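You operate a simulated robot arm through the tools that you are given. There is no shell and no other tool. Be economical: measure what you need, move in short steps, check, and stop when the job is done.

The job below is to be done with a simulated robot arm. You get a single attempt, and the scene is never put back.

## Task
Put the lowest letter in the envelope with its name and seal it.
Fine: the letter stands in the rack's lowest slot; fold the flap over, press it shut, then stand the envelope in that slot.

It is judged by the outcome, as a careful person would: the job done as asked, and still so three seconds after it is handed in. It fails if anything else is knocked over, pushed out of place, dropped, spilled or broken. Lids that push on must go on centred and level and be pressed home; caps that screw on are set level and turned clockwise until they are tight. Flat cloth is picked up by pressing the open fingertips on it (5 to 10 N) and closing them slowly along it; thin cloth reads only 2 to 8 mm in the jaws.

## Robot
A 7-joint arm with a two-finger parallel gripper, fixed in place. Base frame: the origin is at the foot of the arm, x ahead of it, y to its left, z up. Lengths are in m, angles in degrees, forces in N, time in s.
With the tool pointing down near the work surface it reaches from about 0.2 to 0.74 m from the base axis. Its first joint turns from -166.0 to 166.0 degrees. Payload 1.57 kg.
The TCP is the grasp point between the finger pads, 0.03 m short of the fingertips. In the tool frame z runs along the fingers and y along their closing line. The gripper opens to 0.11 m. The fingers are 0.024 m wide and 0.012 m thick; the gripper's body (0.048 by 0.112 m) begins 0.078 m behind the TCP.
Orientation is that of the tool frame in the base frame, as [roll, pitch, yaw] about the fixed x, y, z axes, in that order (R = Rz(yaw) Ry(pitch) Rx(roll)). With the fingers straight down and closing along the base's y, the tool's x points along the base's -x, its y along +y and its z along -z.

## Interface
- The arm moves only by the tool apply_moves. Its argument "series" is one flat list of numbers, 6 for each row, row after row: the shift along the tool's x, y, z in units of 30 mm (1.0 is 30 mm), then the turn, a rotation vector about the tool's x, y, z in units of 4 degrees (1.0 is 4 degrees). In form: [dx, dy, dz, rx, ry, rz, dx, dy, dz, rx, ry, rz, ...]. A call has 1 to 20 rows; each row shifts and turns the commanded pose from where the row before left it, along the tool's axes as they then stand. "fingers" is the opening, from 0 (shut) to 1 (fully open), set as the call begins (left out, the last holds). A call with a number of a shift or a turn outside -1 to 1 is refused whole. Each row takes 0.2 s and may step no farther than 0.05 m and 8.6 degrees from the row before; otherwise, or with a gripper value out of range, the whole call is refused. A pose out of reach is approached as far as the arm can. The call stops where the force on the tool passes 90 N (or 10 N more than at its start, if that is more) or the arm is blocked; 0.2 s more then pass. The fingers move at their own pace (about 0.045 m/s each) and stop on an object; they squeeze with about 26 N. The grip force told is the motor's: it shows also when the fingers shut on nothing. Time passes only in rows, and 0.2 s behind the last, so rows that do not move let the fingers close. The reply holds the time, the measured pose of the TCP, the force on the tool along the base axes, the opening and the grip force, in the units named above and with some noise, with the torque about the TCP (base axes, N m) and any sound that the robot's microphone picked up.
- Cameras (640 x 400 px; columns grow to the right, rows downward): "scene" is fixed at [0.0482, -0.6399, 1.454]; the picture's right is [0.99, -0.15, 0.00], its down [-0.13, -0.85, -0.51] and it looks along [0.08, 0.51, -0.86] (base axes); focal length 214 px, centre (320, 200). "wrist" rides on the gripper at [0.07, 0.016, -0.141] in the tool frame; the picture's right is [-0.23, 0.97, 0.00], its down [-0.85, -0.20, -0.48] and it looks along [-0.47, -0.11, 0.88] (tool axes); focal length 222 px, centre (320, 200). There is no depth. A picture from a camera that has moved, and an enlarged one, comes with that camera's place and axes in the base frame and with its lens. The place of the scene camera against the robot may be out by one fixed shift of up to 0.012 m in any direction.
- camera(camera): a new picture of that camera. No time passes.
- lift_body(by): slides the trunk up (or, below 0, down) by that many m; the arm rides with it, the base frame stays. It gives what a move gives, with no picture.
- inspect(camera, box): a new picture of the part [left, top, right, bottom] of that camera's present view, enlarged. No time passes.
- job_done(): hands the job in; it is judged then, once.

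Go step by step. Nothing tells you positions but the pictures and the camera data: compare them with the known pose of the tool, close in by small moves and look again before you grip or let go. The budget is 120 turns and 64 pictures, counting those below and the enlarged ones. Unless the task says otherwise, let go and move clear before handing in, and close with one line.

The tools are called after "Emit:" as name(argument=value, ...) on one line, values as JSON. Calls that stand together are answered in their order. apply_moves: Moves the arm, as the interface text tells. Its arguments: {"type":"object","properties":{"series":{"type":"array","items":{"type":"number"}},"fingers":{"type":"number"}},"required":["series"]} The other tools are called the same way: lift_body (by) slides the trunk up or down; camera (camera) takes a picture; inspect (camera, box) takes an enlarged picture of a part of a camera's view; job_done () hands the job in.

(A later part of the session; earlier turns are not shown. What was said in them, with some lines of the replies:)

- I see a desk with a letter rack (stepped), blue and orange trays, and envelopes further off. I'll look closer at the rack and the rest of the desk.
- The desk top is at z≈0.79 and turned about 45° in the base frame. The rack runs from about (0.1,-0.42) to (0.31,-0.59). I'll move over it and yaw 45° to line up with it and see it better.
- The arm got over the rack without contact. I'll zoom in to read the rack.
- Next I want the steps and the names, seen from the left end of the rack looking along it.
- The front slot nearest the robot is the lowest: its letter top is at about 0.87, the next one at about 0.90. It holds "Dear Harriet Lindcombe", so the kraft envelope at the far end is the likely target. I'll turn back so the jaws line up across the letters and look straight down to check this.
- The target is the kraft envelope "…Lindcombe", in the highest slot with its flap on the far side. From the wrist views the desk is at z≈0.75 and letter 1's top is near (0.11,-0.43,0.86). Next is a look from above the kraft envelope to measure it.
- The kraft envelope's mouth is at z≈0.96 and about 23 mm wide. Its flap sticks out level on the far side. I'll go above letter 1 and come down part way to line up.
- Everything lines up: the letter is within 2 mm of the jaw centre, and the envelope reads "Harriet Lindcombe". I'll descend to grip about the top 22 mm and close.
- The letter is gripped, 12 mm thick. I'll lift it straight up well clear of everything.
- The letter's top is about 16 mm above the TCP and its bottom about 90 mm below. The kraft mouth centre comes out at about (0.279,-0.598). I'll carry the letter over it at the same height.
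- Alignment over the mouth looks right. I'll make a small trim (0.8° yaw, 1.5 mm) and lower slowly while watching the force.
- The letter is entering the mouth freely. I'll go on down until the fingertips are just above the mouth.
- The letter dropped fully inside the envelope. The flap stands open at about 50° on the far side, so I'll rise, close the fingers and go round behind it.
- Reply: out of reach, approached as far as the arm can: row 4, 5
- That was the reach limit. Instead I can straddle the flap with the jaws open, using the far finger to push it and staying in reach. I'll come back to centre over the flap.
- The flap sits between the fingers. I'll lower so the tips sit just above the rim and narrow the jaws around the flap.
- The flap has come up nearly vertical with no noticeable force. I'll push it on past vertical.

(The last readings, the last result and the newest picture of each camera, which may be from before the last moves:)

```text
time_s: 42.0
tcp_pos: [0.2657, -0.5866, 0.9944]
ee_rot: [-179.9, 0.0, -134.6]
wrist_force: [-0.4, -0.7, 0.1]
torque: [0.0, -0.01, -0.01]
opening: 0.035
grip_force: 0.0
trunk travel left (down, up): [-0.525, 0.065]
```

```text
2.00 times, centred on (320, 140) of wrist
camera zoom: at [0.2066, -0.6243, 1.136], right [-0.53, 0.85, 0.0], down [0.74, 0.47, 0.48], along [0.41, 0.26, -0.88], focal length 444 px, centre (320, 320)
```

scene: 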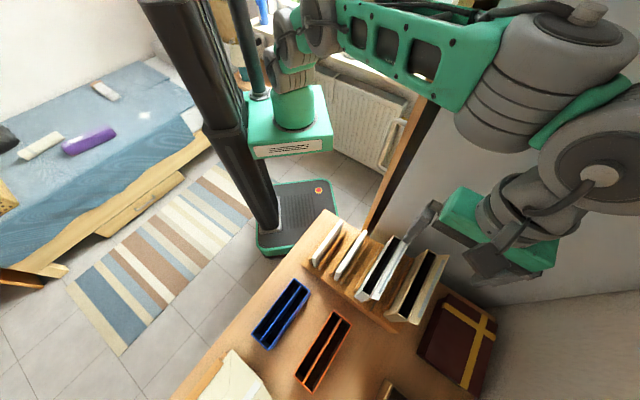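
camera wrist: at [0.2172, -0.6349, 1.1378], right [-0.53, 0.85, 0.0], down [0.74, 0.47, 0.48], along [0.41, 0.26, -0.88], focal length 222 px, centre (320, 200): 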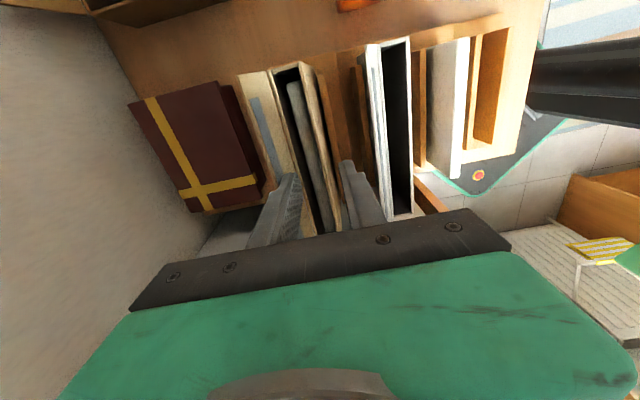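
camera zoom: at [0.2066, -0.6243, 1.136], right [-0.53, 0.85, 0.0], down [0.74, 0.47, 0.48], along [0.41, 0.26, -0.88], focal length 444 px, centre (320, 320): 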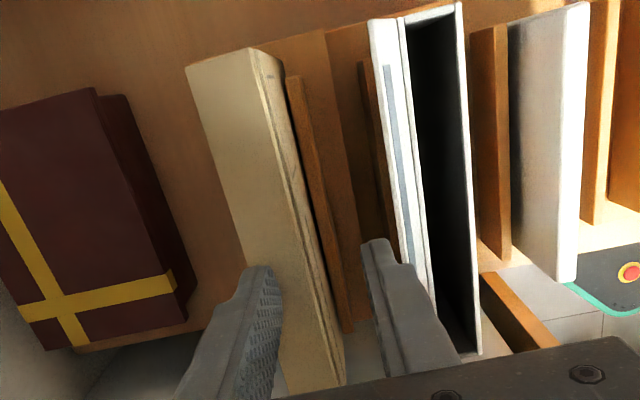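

The flap has folded over the mouth. I'll rise, close the fingers, and press the flap down on the centreline.

Emit:
apply_moves(series=[0, 0, -0.6, 0, 0, 0, 0, 0, -0.4, 0, 0, 0, 0, -0.45, 0, 0, 0, 0, 0, 0, 0, 0, 0, 0, 0, 0, 0, 0, 0, 0], fingers=0.31)

Emit:
apply_moves(series=[0, 0, 0, 0, 0, 0, 0, 0, 0, 0, 0, 0, 0, 0, 0, 0, 0, 0], fingers=0)

Emit:
inspect(camera="scene", box=[360, 200, 500, 340])

Emit:
inspect(camera="wrist", box=[220, 40, 420, 240])

```text
time_s: 43.2
tcp_pos: [0.2763, -0.5976, 1.025]
ee_rot: [-179.9, 0.0, -134.6]
wrist_force: [-0.2, -0.5, -0.1]
torque: [0.01, -0.01, -0.01]
opening: 0.034
grip_force: 0.1
trunk travel left (down, up): [-0.525, 0.065]
```

```text
time_s: 44.0
tcp_pos: [0.2772, -0.5961, 1.0244]
ee_rot: [-180.0, 0.1, -134.6]
wrist_force: [0.2, -0.3, -0.1]
torque: [0.03, -0.02, -0.02]
opening: 0.0
grip_force: 19.6
trunk travel left (down, up): [-0.525, 0.065]
```

```text
2.86 times, centred on (430, 270) of scene
camera zoom: at [0.0482, -0.6399, 1.454], right [0.99, -0.15, 0.0], down [-0.13, -0.85, -0.51], along [0.08, 0.51, -0.86], focal length 613 px, centre (6, 0)
```

zoom: 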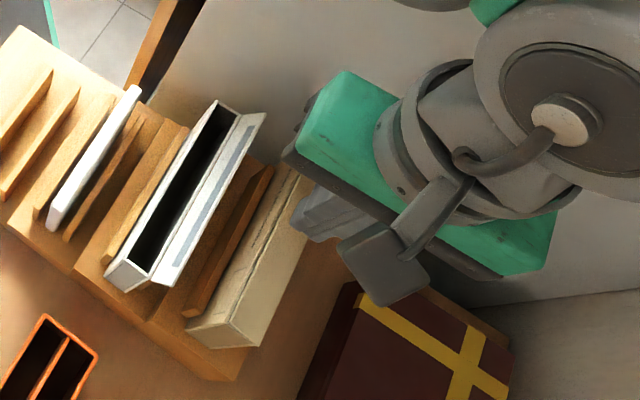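

```text
2.00 times, centred on (320, 140) of wrist
camera zoom: at [0.2171, -0.6341, 1.166], right [-0.53, 0.85, 0.0], down [0.74, 0.47, 0.48], along [0.41, 0.26, -0.88], focal length 444 px, centre (320, 320)
```

zoom: 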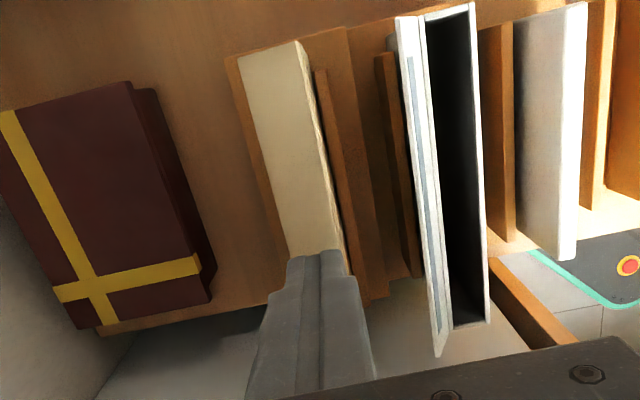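

The flap lies flat over the mouth. I'll press down gently at the centre.

Emit:
apply_moves(series=[0, 0, 0.5, 0, 0, 0, 0, 0, 0.4, 0, 0, 0, 0, 0, 0.15, 0, 0, 0, 0, 0, 0.1, 0, 0, 0])

```text
time_s: 45.0
tcp_pos: [0.2758, -0.5964, 0.9895]
ee_rot: [180.0, -0.1, -134.6]
wrist_force: [-0.3, 0.1, -0.6]
torque: [0.01, 0.01, -0.02]
opening: 0.0
grip_force: 21.1
trunk travel left (down, up): [-0.525, 0.065]
```

Emit:
apply_moves(series=[0, 0, 0.07, 0, 0, 0, 0, 0, 0.07, 0, 0, 0])

```text
time_s: 45.6
tcp_pos: [0.2762, -0.5966, 0.9864]
ee_rot: [-179.9, 0.0, -134.7]
wrist_force: [-0.6, 1.1, 4.3]
torque: [0.04, 0.02, 0.01]
opening: 0.0
grip_force: 21.7
trunk travel left (down, up): [-0.525, 0.065]
```

Emit:
apply_moves(series=[0, 0, 0.07, 0, 0, 0, 0, 0, 0.07, 0, 0, 0])

```text
time_s: 46.2
tcp_pos: [0.2765, -0.5957, 0.9852]
ee_rot: [-179.4, -0.1, -134.5]
wrist_force: [0.6, 2.4, 24.3]
torque: [0.06, 0.0, 0.04]
opening: 0.0003
grip_force: 21.7
trunk travel left (down, up): [-0.525, 0.065]
```

Emit:
apply_moves(series=[0, 0, 0.05, 0, 0, 0, 0, 0, 0, 0, 0, 0, 0, 0, 0, 0, 0, 0])

Emit:
apply_moves(series=[0, 0, -0.5, 0, 0, 0, 0.9, 0, 0, 0, 0, 0, 0.8, 0, 0, 0, 0, 0, 0, 0, 0.4, 0, 0, 0, 0, 0, 0.08, 0, 0, 0])

```text
time_s: 47.0
tcp_pos: [0.2755, -0.5958, 0.9849]
ee_rot: [-179.4, -0.3, -134.6]
wrist_force: [1.4, -0.3, 41.0]
torque: [0.08, -0.15, 0.01]
opening: 0.0001
grip_force: 21.2
trunk travel left (down, up): [-0.525, 0.065]
```

```text
time_s: 48.2
tcp_pos: [0.2405, -0.6332, 0.9861]
ee_rot: [-179.5, -0.2, -134.7]
wrist_force: [-2.3, -1.1, 27.0]
torque: [0.02, 0.06, 0.07]
opening: 0.0001
grip_force: 21.6
trunk travel left (down, up): [-0.525, 0.065]
```

Emit:
apply_moves(series=[0, 0, 0.02, 0, 0, 0, 0, 0, -0.5, 0, 0, 0, -0.9, 0, 0, 0, 0, 0, -0.9, 0, 0, 0, 0, 0, -0.9, 0, 0, 0, 0, 0, -0.7, 0, 0, 0, 0, 0, 0, 0, 0.4, 0, 0, 0, 0, 0, 0.06, 0, 0, 0])

Emit:
inspect(camera="wrist", box=[220, 40, 420, 240])

```text
time_s: 50.0
tcp_pos: [0.3118, -0.5593, 0.9856]
ee_rot: [-179.5, 0.0, -134.5]
wrist_force: [1.0, 4.7, 24.1]
torque: [0.2, -0.08, -0.04]
opening: 0.0
grip_force: 21.1
trunk travel left (down, up): [-0.525, 0.065]
```

```text
2.00 times, centred on (320, 140) of wrist
camera zoom: at [0.2525, -0.5956, 1.1278], right [-0.53, 0.84, -0.01], down [0.74, 0.47, 0.48], along [0.41, 0.25, -0.88], focal length 444 px, centre (320, 320)
```

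zoom: 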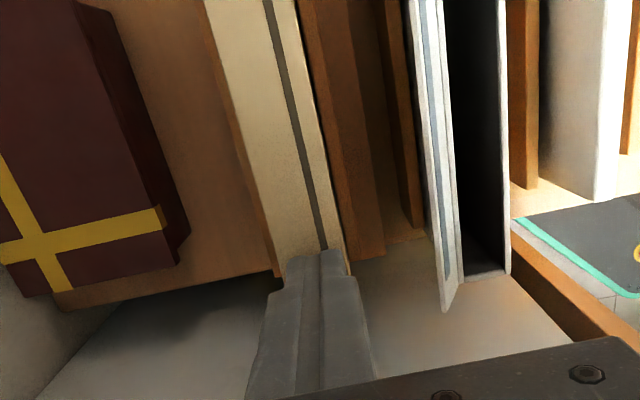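

A strip has appeared along the flap, possibly the seal taking. I'll back off and look.

Emit:
apply_moves(series=[0, 0, -0.9, 0, 0, 0, 0.9, 0, -0.9, 0, 0, 0, 0.9, 0, -0.4, 0, 0, 0, 0, 0, 0, 0, 0, 0], fingers=0.55)

Emit:
inspect(camera="wrist", box=[220, 40, 420, 240])

Emit:
inspect(camera="scene", box=[360, 200, 500, 340])

```text
time_s: 51.0
tcp_pos: [0.2728, -0.5989, 1.046]
ee_rot: [-179.9, 0.1, -134.6]
wrist_force: [-0.4, 0.0, -0.3]
torque: [0.02, -0.01, 0.02]
opening: 0.0606
grip_force: 0.0
trunk travel left (down, up): [-0.525, 0.065]
```

```text
2.00 times, centred on (320, 140) of wrist
camera zoom: at [0.2142, -0.6358, 1.188], right [-0.53, 0.85, 0.0], down [0.74, 0.47, 0.48], along [0.41, 0.26, -0.88], focal length 444 px, centre (320, 320)
```

zoom: 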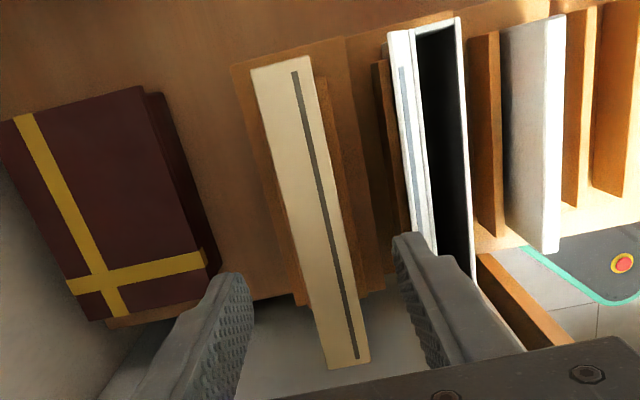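

```text
2.86 times, centred on (430, 270) of scene
camera zoom: at [0.0482, -0.6399, 1.454], right [0.99, -0.15, 0.0], down [-0.13, -0.85, -0.51], along [0.08, 0.51, -0.86], focal length 613 px, centre (6, 0)
```

zoom: 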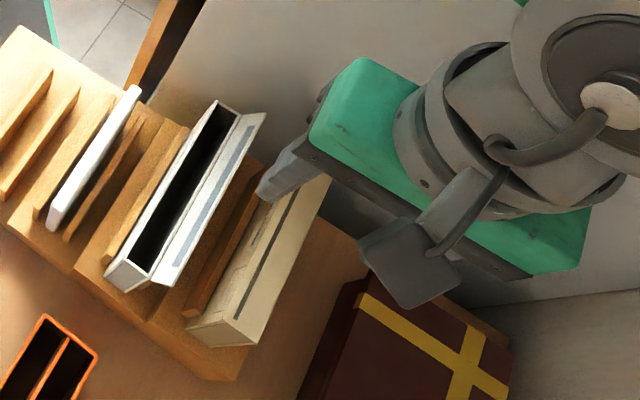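

The dark seal line runs the full length, so the envelope is sealed. I'll take hold of it by the middle of its upper part, with narrow jaws to stay clear of the white envelope's flap.

Emit:
apply_moves(series=[-0.14, -0.07, 0, 0, 0, 0.1, 0, 0, 0.7, 0, 0, 0, 0, 0, 0.7, 0, 0, 0, 0, 0, 0, 0, 0, 0], fingers=0.41)

Emit:
inspect(camera="wrist", box=[220, 40, 420, 240])

```text
time_s: 52.0
tcp_pos: [0.279, -0.5965, 1.005]
ee_rot: [179.9, 0.1, -134.9]
wrist_force: [-0.2, -0.1, 1.2]
torque: [0.0, 0.0, 0.0]
opening: 0.0452
grip_force: 0.0
trunk travel left (down, up): [-0.525, 0.065]
```

```text
2.00 times, centred on (320, 140) of wrist
camera zoom: at [0.2186, -0.6342, 1.1466], right [-0.53, 0.85, 0.0], down [0.75, 0.46, 0.48], along [0.41, 0.25, -0.88], focal length 444 px, centre (320, 320)
```

zoom: 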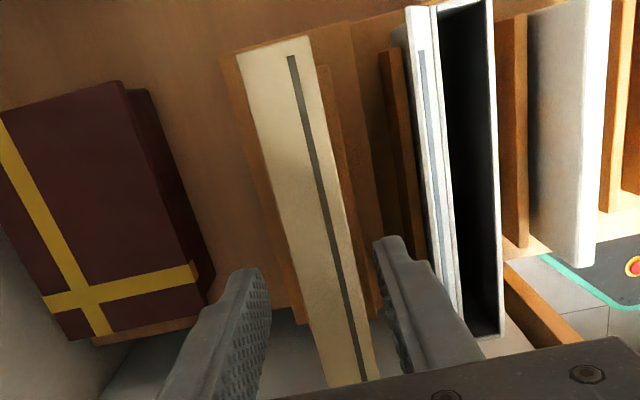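

Emit:
apply_moves(series=[0, 0, 0.5, 0, 0, 0, 0, 0, 0.5, 0, 0, 0, 0, 0, 0.5, 0, 0, 0, 0, 0, 0.5, 0, 0, 0])

Emit:
inspect(camera="wrist", box=[220, 40, 420, 240])

```text
time_s: 53.0
tcp_pos: [0.2786, -0.5968, 0.9441]
ee_rot: [-179.9, 0.0, -135.1]
wrist_force: [-0.8, -0.6, -0.9]
torque: [0.02, 0.03, -0.01]
opening: 0.045
grip_force: 0.1
trunk travel left (down, up): [-0.525, 0.065]
```

```text
2.00 times, centred on (320, 140) of wrist
camera zoom: at [0.2185, -0.6344, 1.0857], right [-0.53, 0.85, 0.0], down [0.75, 0.46, 0.48], along [0.41, 0.25, -0.88], focal length 444 px, centre (320, 320)
```

zoom: 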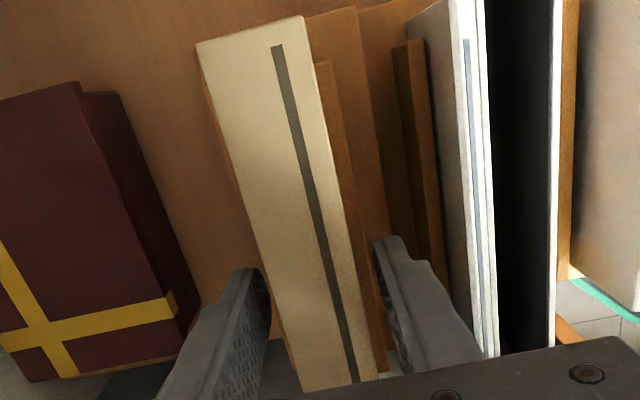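

Well straddled, with no contact. Now I'll close on the envelope.

Emit:
apply_moves(series=[0, 0, 0, 0, 0, 0, 0, 0, 0, 0, 0, 0, 0, 0, 0, 0, 0, 0, 0, 0, 0, 0, 0, 0], fingers=0)

```text
time_s: 54.0
tcp_pos: [0.278, -0.5965, 0.9444]
ee_rot: [180.0, 0.0, -134.9]
wrist_force: [0.0, 0.6, -0.1]
torque: [0.01, -0.02, 0.01]
opening: 0.0273
grip_force: 26.2
trunk travel left (down, up): [-0.525, 0.065]
```

Emit:
apply_moves(series=[0, 0, -0.4, 0, 0, 0, 0, 0, -0.8, 0, 0, 0, 0, 0, -0.9, 0, 0, 0, 0, 0, -0.9, 0, 0, 0, 0, 0, -0.9, 0, 0, 0, 0, 0, -0.9, 0, 0, 0, 0, 0, -0.5, 0, 0, 0, 0, 0, 0, 0, 0, 0])

Emit:
inspect(camera="scene", box=[320, 180, 500, 340])

```text
time_s: 55.8
tcp_pos: [0.2788, -0.5974, 1.1038]
ee_rot: [180.0, 0.0, -134.9]
wrist_force: [0.6, -0.2, -1.7]
torque: [0.01, 0.01, 0.0]
opening: 0.0268
grip_force: 26.2
trunk travel left (down, up): [-0.525, 0.065]
```

```text
2.50 times, centred on (410, 260) of scene
camera zoom: at [0.0482, -0.6399, 1.454], right [0.99, -0.15, 0.0], down [-0.13, -0.85, -0.51], along [0.08, 0.51, -0.86], focal length 536 px, centre (95, 50)
```

zoom: 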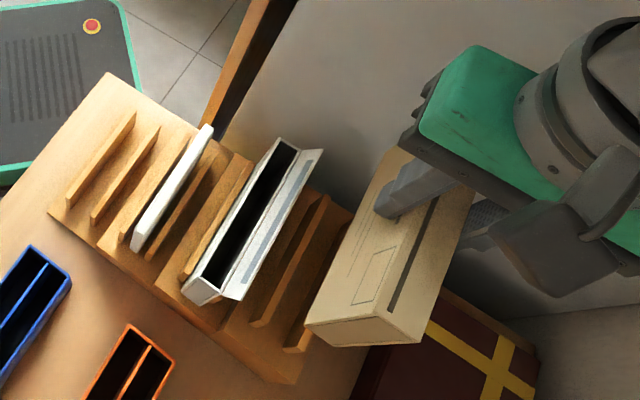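

The envelope is held sealed, with all slots in view. I'll carry it most of the way and measure the empty lowest slot before placing it.

Emit:
apply_moves(series=[0, 0.81, 0, 0, 0, 0, 0, 0.81, 0, 0, 0, 0, 0, 0.81, 0, 0, 0, 0, 0, 0.81, 0, 0, 0, 0, 0, 0.81, 0, 0, 0, 0, 0, 0.81, 0, 0, 0, 0, 0, 0.81, 0, 0, 0, 0, 0, 0, 0, 0, 0, 0])

Emit:
inspect(camera="wrist", box=[270, 50, 430, 200])

```text
time_s: 57.6
tcp_pos: [0.1583, -0.4748, 1.1034]
ee_rot: [180.0, 0.0, -135.0]
wrist_force: [-0.7, -0.1, -1.1]
torque: [-0.03, -0.02, 0.01]
opening: 0.0269
grip_force: 25.8
trunk travel left (down, up): [-0.525, 0.065]
```

```text
2.67 times, centred on (350, 125) of wrist
camera zoom: at [0.0987, -0.5133, 1.2451], right [-0.53, 0.85, 0.0], down [0.75, 0.46, 0.48], along [0.41, 0.25, -0.88], focal length 592 px, centre (240, 400)
```

zoom: 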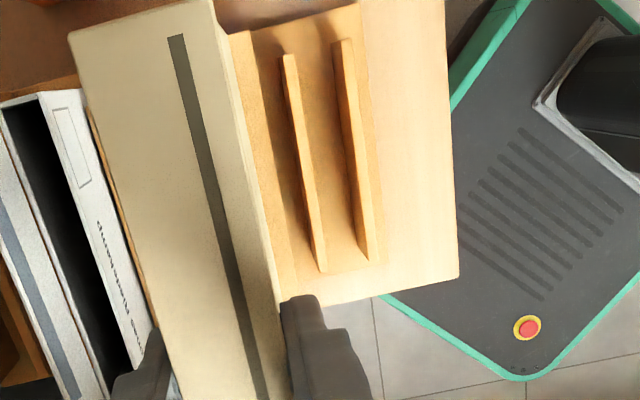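

The empty lowest slot is clear: about 30 mm wide, centred on u≈0.383, v≈-0.222. I'll go over it, trim the yaw and lower to above the planks.

Emit:
apply_moves(series=[0.02, 0.73, 0, 0, 0, 0.17, 0.02, 0.73, 0, 0, 0, 0, 0.01, 0.74, 0, 0, 0, 0, 0, 0, 0.9, 0, 0, 0, 0, 0, 0.9, 0, 0, 0, 0, 0, 0.9, 0, 0, 0, 0, 0, 0.9, 0, 0, 0, 0, 0, 0.9, 0, 0, 0, 0, 0, 0, 0, 0, 0])

Emit:
inspect(camera="scene", box=[290, 200, 390, 300])

Emit:
inspect(camera="wrist", box=[200, 20, 420, 220])

```text
time_s: 59.6
tcp_pos: [0.1119, -0.4301, 0.9692]
ee_rot: [-180.0, 0.0, -135.8]
wrist_force: [0.4, 0.4, -1.0]
torque: [0.02, -0.01, -0.01]
opening: 0.0268
grip_force: 26.0
trunk travel left (down, up): [-0.525, 0.065]
```

```text
4.00 times, centred on (340, 250) of scene
camera zoom: at [0.0482, -0.6399, 1.454], right [0.99, -0.15, 0.0], down [-0.13, -0.85, -0.51], along [0.08, 0.51, -0.86], focal length 858 px, centre (240, 0)
```

zoom: 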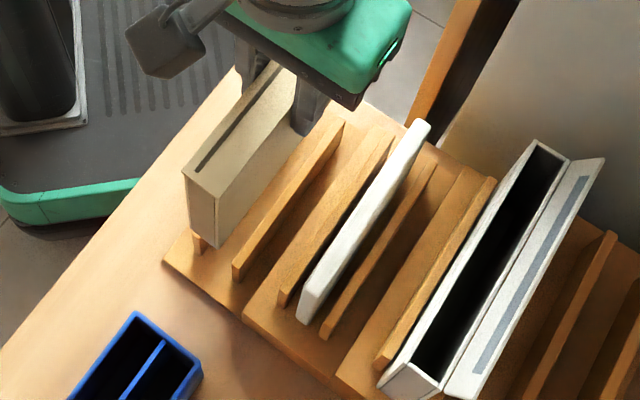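

```text
2.00 times, centred on (310, 120) of wrist
camera zoom: at [0.051, -0.4677, 1.1108], right [-0.52, 0.86, 0.0], down [0.75, 0.45, 0.48], along [0.41, 0.25, -0.88], focal length 444 px, centre (340, 360)
```

zoom: 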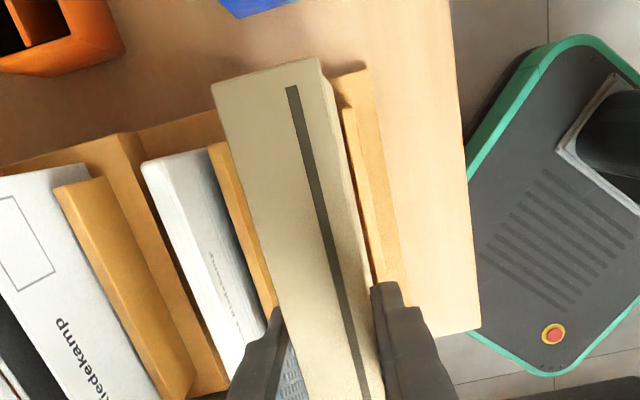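

Emit:
apply_moves(series=[0, 0.03, 0.5, 0, 0, 0, 0, 0, 0.5, 0, 0, 0, 0, 0, 0.3, 0, 0, 0, 0, 0, 0, 0, 0, 0])

Emit:
inspect(camera="scene", box=[300, 220, 370, 280])

```text
time_s: 60.6
tcp_pos: [0.1102, -0.4307, 0.9301]
ee_rot: [179.9, 0.0, -135.8]
wrist_force: [-0.1, 1.0, -1.2]
torque: [0.0, -0.02, 0.01]
opening: 0.0268
grip_force: 25.9
trunk travel left (down, up): [-0.525, 0.065]
```

```text
6.67 times, centred on (335, 250) of scene
camera zoom: at [0.0482, -0.6399, 1.454], right [0.99, -0.15, 0.0], down [-0.13, -0.85, -0.51], along [0.08, 0.51, -0.86], focal length 1430 px, centre (220, -133)
```

zoom: 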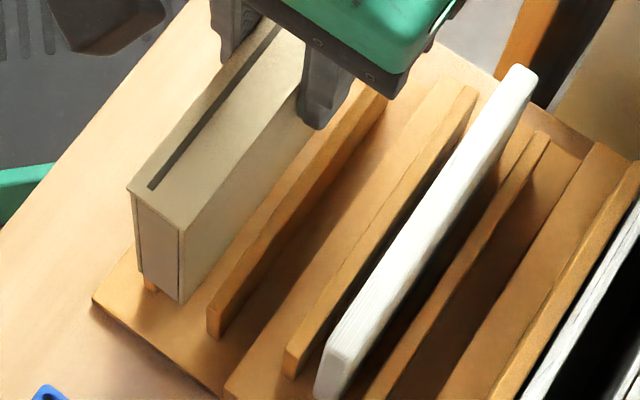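

Both estimates agree the envelope is about centred. I'll keep lowering gently and watch the force.

Emit:
apply_moves(series=[0, 0, 0.3, 0, 0, 0, 0, 0, 0.3, 0, 0, 0, 0, 0, 0.3, 0, 0, 0])

Emit:
inspect(camera="scene", box=[300, 220, 370, 280])

```text
time_s: 61.4
tcp_pos: [0.1098, -0.4293, 0.903]
ee_rot: [-179.9, 0.0, -135.7]
wrist_force: [-0.7, -0.4, -0.4]
torque: [0.01, 0.03, -0.01]
opening: 0.0269
grip_force: 26.1
trunk travel left (down, up): [-0.525, 0.065]
```

```text
6.67 times, centred on (335, 250) of scene
camera zoom: at [0.0482, -0.6399, 1.454], right [0.99, -0.15, 0.0], down [-0.13, -0.85, -0.51], along [0.08, 0.51, -0.86], focal length 1430 px, centre (220, -133)
```

zoom: 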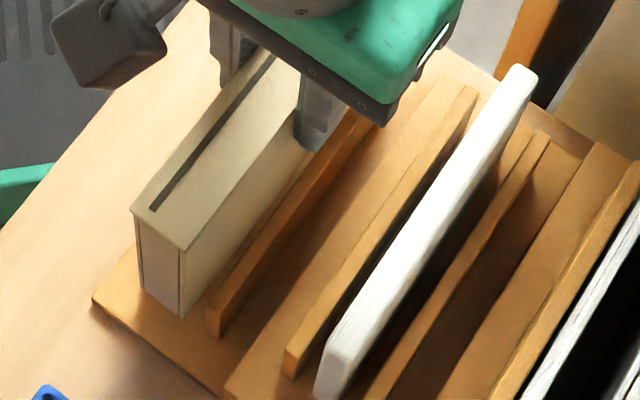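

Emit:
apply_moves(series=[0, 0, 0.2, 0, 0, 0, 0, 0, 0.2, 0, 0, 0])

Emit:
apply_moves(series=[0, 0, 0.15, 0, 0, 0, 0, 0, 0.15, 0, 0, 0])

Emit:
inspect(camera="scene", box=[300, 220, 370, 280])

```text
time_s: 62.0
tcp_pos: [0.1108, -0.4292, 0.8902]
ee_rot: [-180.0, 0.0, -135.7]
wrist_force: [-0.3, 0.6, -1.9]
torque: [-0.03, -0.01, -0.04]
opening: 0.0267
grip_force: 25.9
trunk travel left (down, up): [-0.525, 0.065]
```

```text
time_s: 62.6
tcp_pos: [0.1102, -0.4303, 0.8826]
ee_rot: [-180.0, 0.0, -135.8]
wrist_force: [0.1, 0.2, -0.6]
torque: [0.0, -0.02, 0.0]
opening: 0.0269
grip_force: 25.4
trunk travel left (down, up): [-0.525, 0.065]
```

```text
6.67 times, centred on (335, 250) of scene
camera zoom: at [0.0482, -0.6399, 1.454], right [0.99, -0.15, 0.0], down [-0.13, -0.85, -0.51], along [0.08, 0.51, -0.86], focal length 1430 px, centre (220, -133)
```

zoom: 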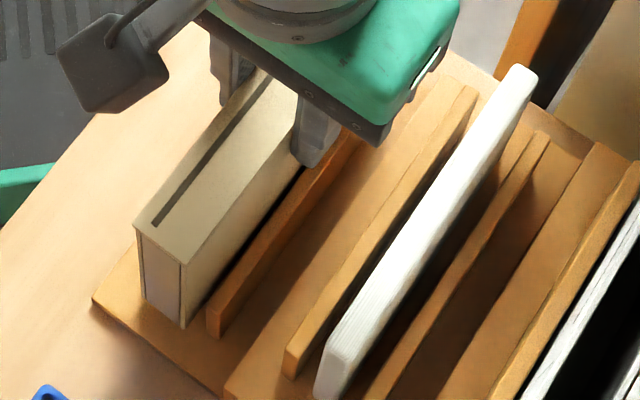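

Emit:
apply_moves(series=[0, 0, 0.15, 0, 0, 0, 0, 0, 0.15, 0, 0, 0])

Emit:
apply_moves(series=[0, 0, 0.1, 0, 0, 0, 0, 0, 0.1, 0, 0, 0])

```text
time_s: 63.2
tcp_pos: [0.1087, -0.4283, 0.8728]
ee_rot: [-180.0, 0.0, -135.7]
wrist_force: [-0.3, -0.4, -0.7]
torque: [-0.01, -0.01, 0.03]
opening: 0.0271
grip_force: 25.9
trunk travel left (down, up): [-0.525, 0.065]
```

```text
time_s: 63.8
tcp_pos: [0.1091, -0.4313, 0.8659]
ee_rot: [-180.0, -0.1, -135.7]
wrist_force: [-0.7, -0.1, 0.1]
torque: [-0.01, -0.01, -0.02]
opening: 0.027
grip_force: 26.1
trunk travel left (down, up): [-0.525, 0.065]
```

Emit:
apply_moves(series=[0, 0, 0.1, 0, 0, 0, 0, 0, 0.1, 0, 0, 0])

Emit:
inspect(camera="scene", box=[300, 220, 370, 280])

```text
time_s: 64.4
tcp_pos: [0.1108, -0.431, 0.8605]
ee_rot: [180.0, 0.0, -135.8]
wrist_force: [0.4, 0.1, -1.6]
torque: [-0.04, -0.03, 0.02]
opening: 0.0269
grip_force: 26.1
trunk travel left (down, up): [-0.525, 0.065]
```

```text
6.67 times, centred on (335, 250) of scene
camera zoom: at [0.0482, -0.6399, 1.454], right [0.99, -0.15, 0.0], down [-0.13, -0.85, -0.51], along [0.08, 0.51, -0.86], focal length 1430 px, centre (220, -133)
```

zoom: 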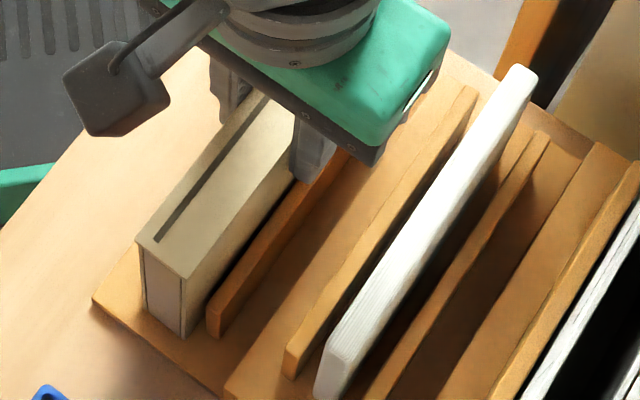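

The envelope is down between the planks and nearly on the base. A few millimetres more until it touches.

Emit:
apply_moves(series=[0, 0, 0.08, 0, 0, 0, 0, 0, 0.08, 0, 0, 0])

Emit:
apply_moves(series=[0, 0, 0.06, 0, 0, 0, 0, 0, 0.06, 0, 0, 0])

```text
time_s: 65.0
tcp_pos: [0.1107, -0.429, 0.8557]
ee_rot: [180.0, 0.1, -135.7]
wrist_force: [0.5, 0.4, -0.9]
torque: [-0.02, -0.05, 0.04]
opening: 0.0267
grip_force: 26.0
trunk travel left (down, up): [-0.525, 0.065]
```

```text
time_s: 65.6
tcp_pos: [0.1107, -0.4307, 0.8541]
ee_rot: [-179.9, -0.1, -135.7]
wrist_force: [0.6, 3.1, 14.7]
torque: [0.4, -0.27, 0.01]
opening: 0.0268
grip_force: 25.9
trunk travel left (down, up): [-0.525, 0.065]
```

It's resting on the slot base. I'll release and rise straight up.

Emit:
apply_moves(series=[0, 0, -0.03, 0, 0, 0, 0, 0, 0, 0, 0, 0, 0, 0, 0, 0, 0, 0], fingers=0.42)

Emit:
apply_moves(series=[0, 0, -0.4, 0, 0, 0, 0, 0, -0.8, 0, 0, 0, 0, 0, -1, 0, 0, 0, 0, 0, -1, 0, 0, 0, 0, 0, -1, 0, 0, 0, 0, 0, -1, 0, 0, 0, 0, 0, -1, 0, 0, 0])

Emit:
camera(camera="wrist")

Emit:
inspect(camera="scene", box=[280, 190, 480, 340])

```text
time_s: 66.4
tcp_pos: [0.1097, -0.429, 0.8548]
ee_rot: [-179.9, 0.1, -135.7]
wrist_force: [1.1, 0.4, 0.3]
torque: [-0.01, 0.04, 0.02]
opening: 0.0461
grip_force: 0.1
trunk travel left (down, up): [-0.525, 0.065]
```

```text
time_s: 68.0
tcp_pos: [0.1105, -0.4301, 1.0393]
ee_rot: [-180.0, -0.1, -135.7]
wrist_force: [0.3, -0.1, 0.1]
torque: [-0.03, 0.01, 0.0]
opening: 0.0462
grip_force: 0.1
trunk travel left (down, up): [-0.525, 0.065]
```

```text
8 pictures are left
camera wrist: at [0.0502, -0.4663, 1.1814], right [-0.52, 0.86, 0.0], down [0.75, 0.45, 0.48], along [0.41, 0.25, -0.88], focal length 222 px, centre (320, 200)
```

wrist: 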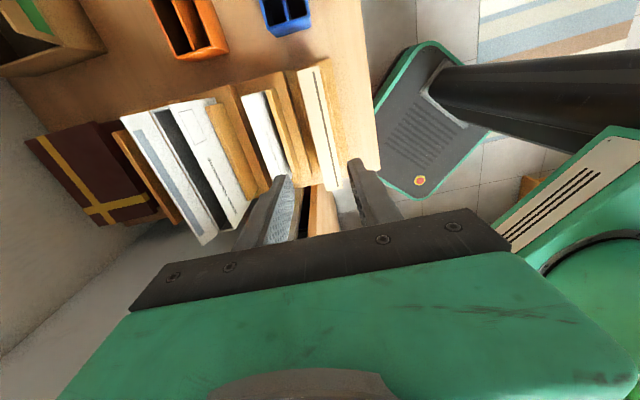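

```text
2.67 times, centred on (380, 265) of scene
camera zoom: at [0.0482, -0.6399, 1.454], right [0.99, -0.15, 0.0], down [-0.13, -0.85, -0.51], along [0.08, 0.51, -0.86], focal length 572 px, centre (160, 27)
```

zoom: 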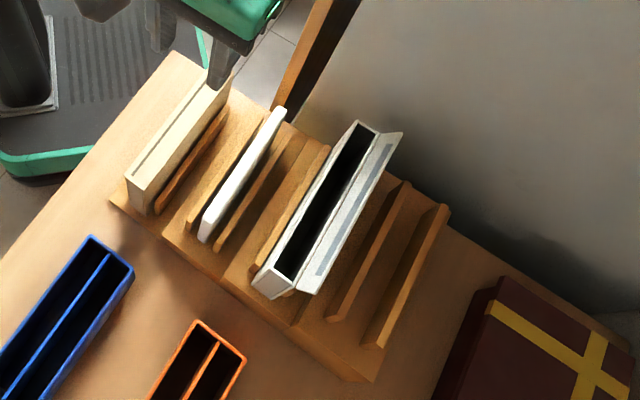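

The sealed envelope stands upright in the lowest slot. The seal line shows, nothing else has moved, and the arm is clear, so I'm handing in.

Emit:
job_done()

```text
The job is handed in.
```

The "Harriet Lindcombe" letter is in its envelope, with the flap folded over and pressed shut, and the sealed envelope stands in the rack's lowest slot.
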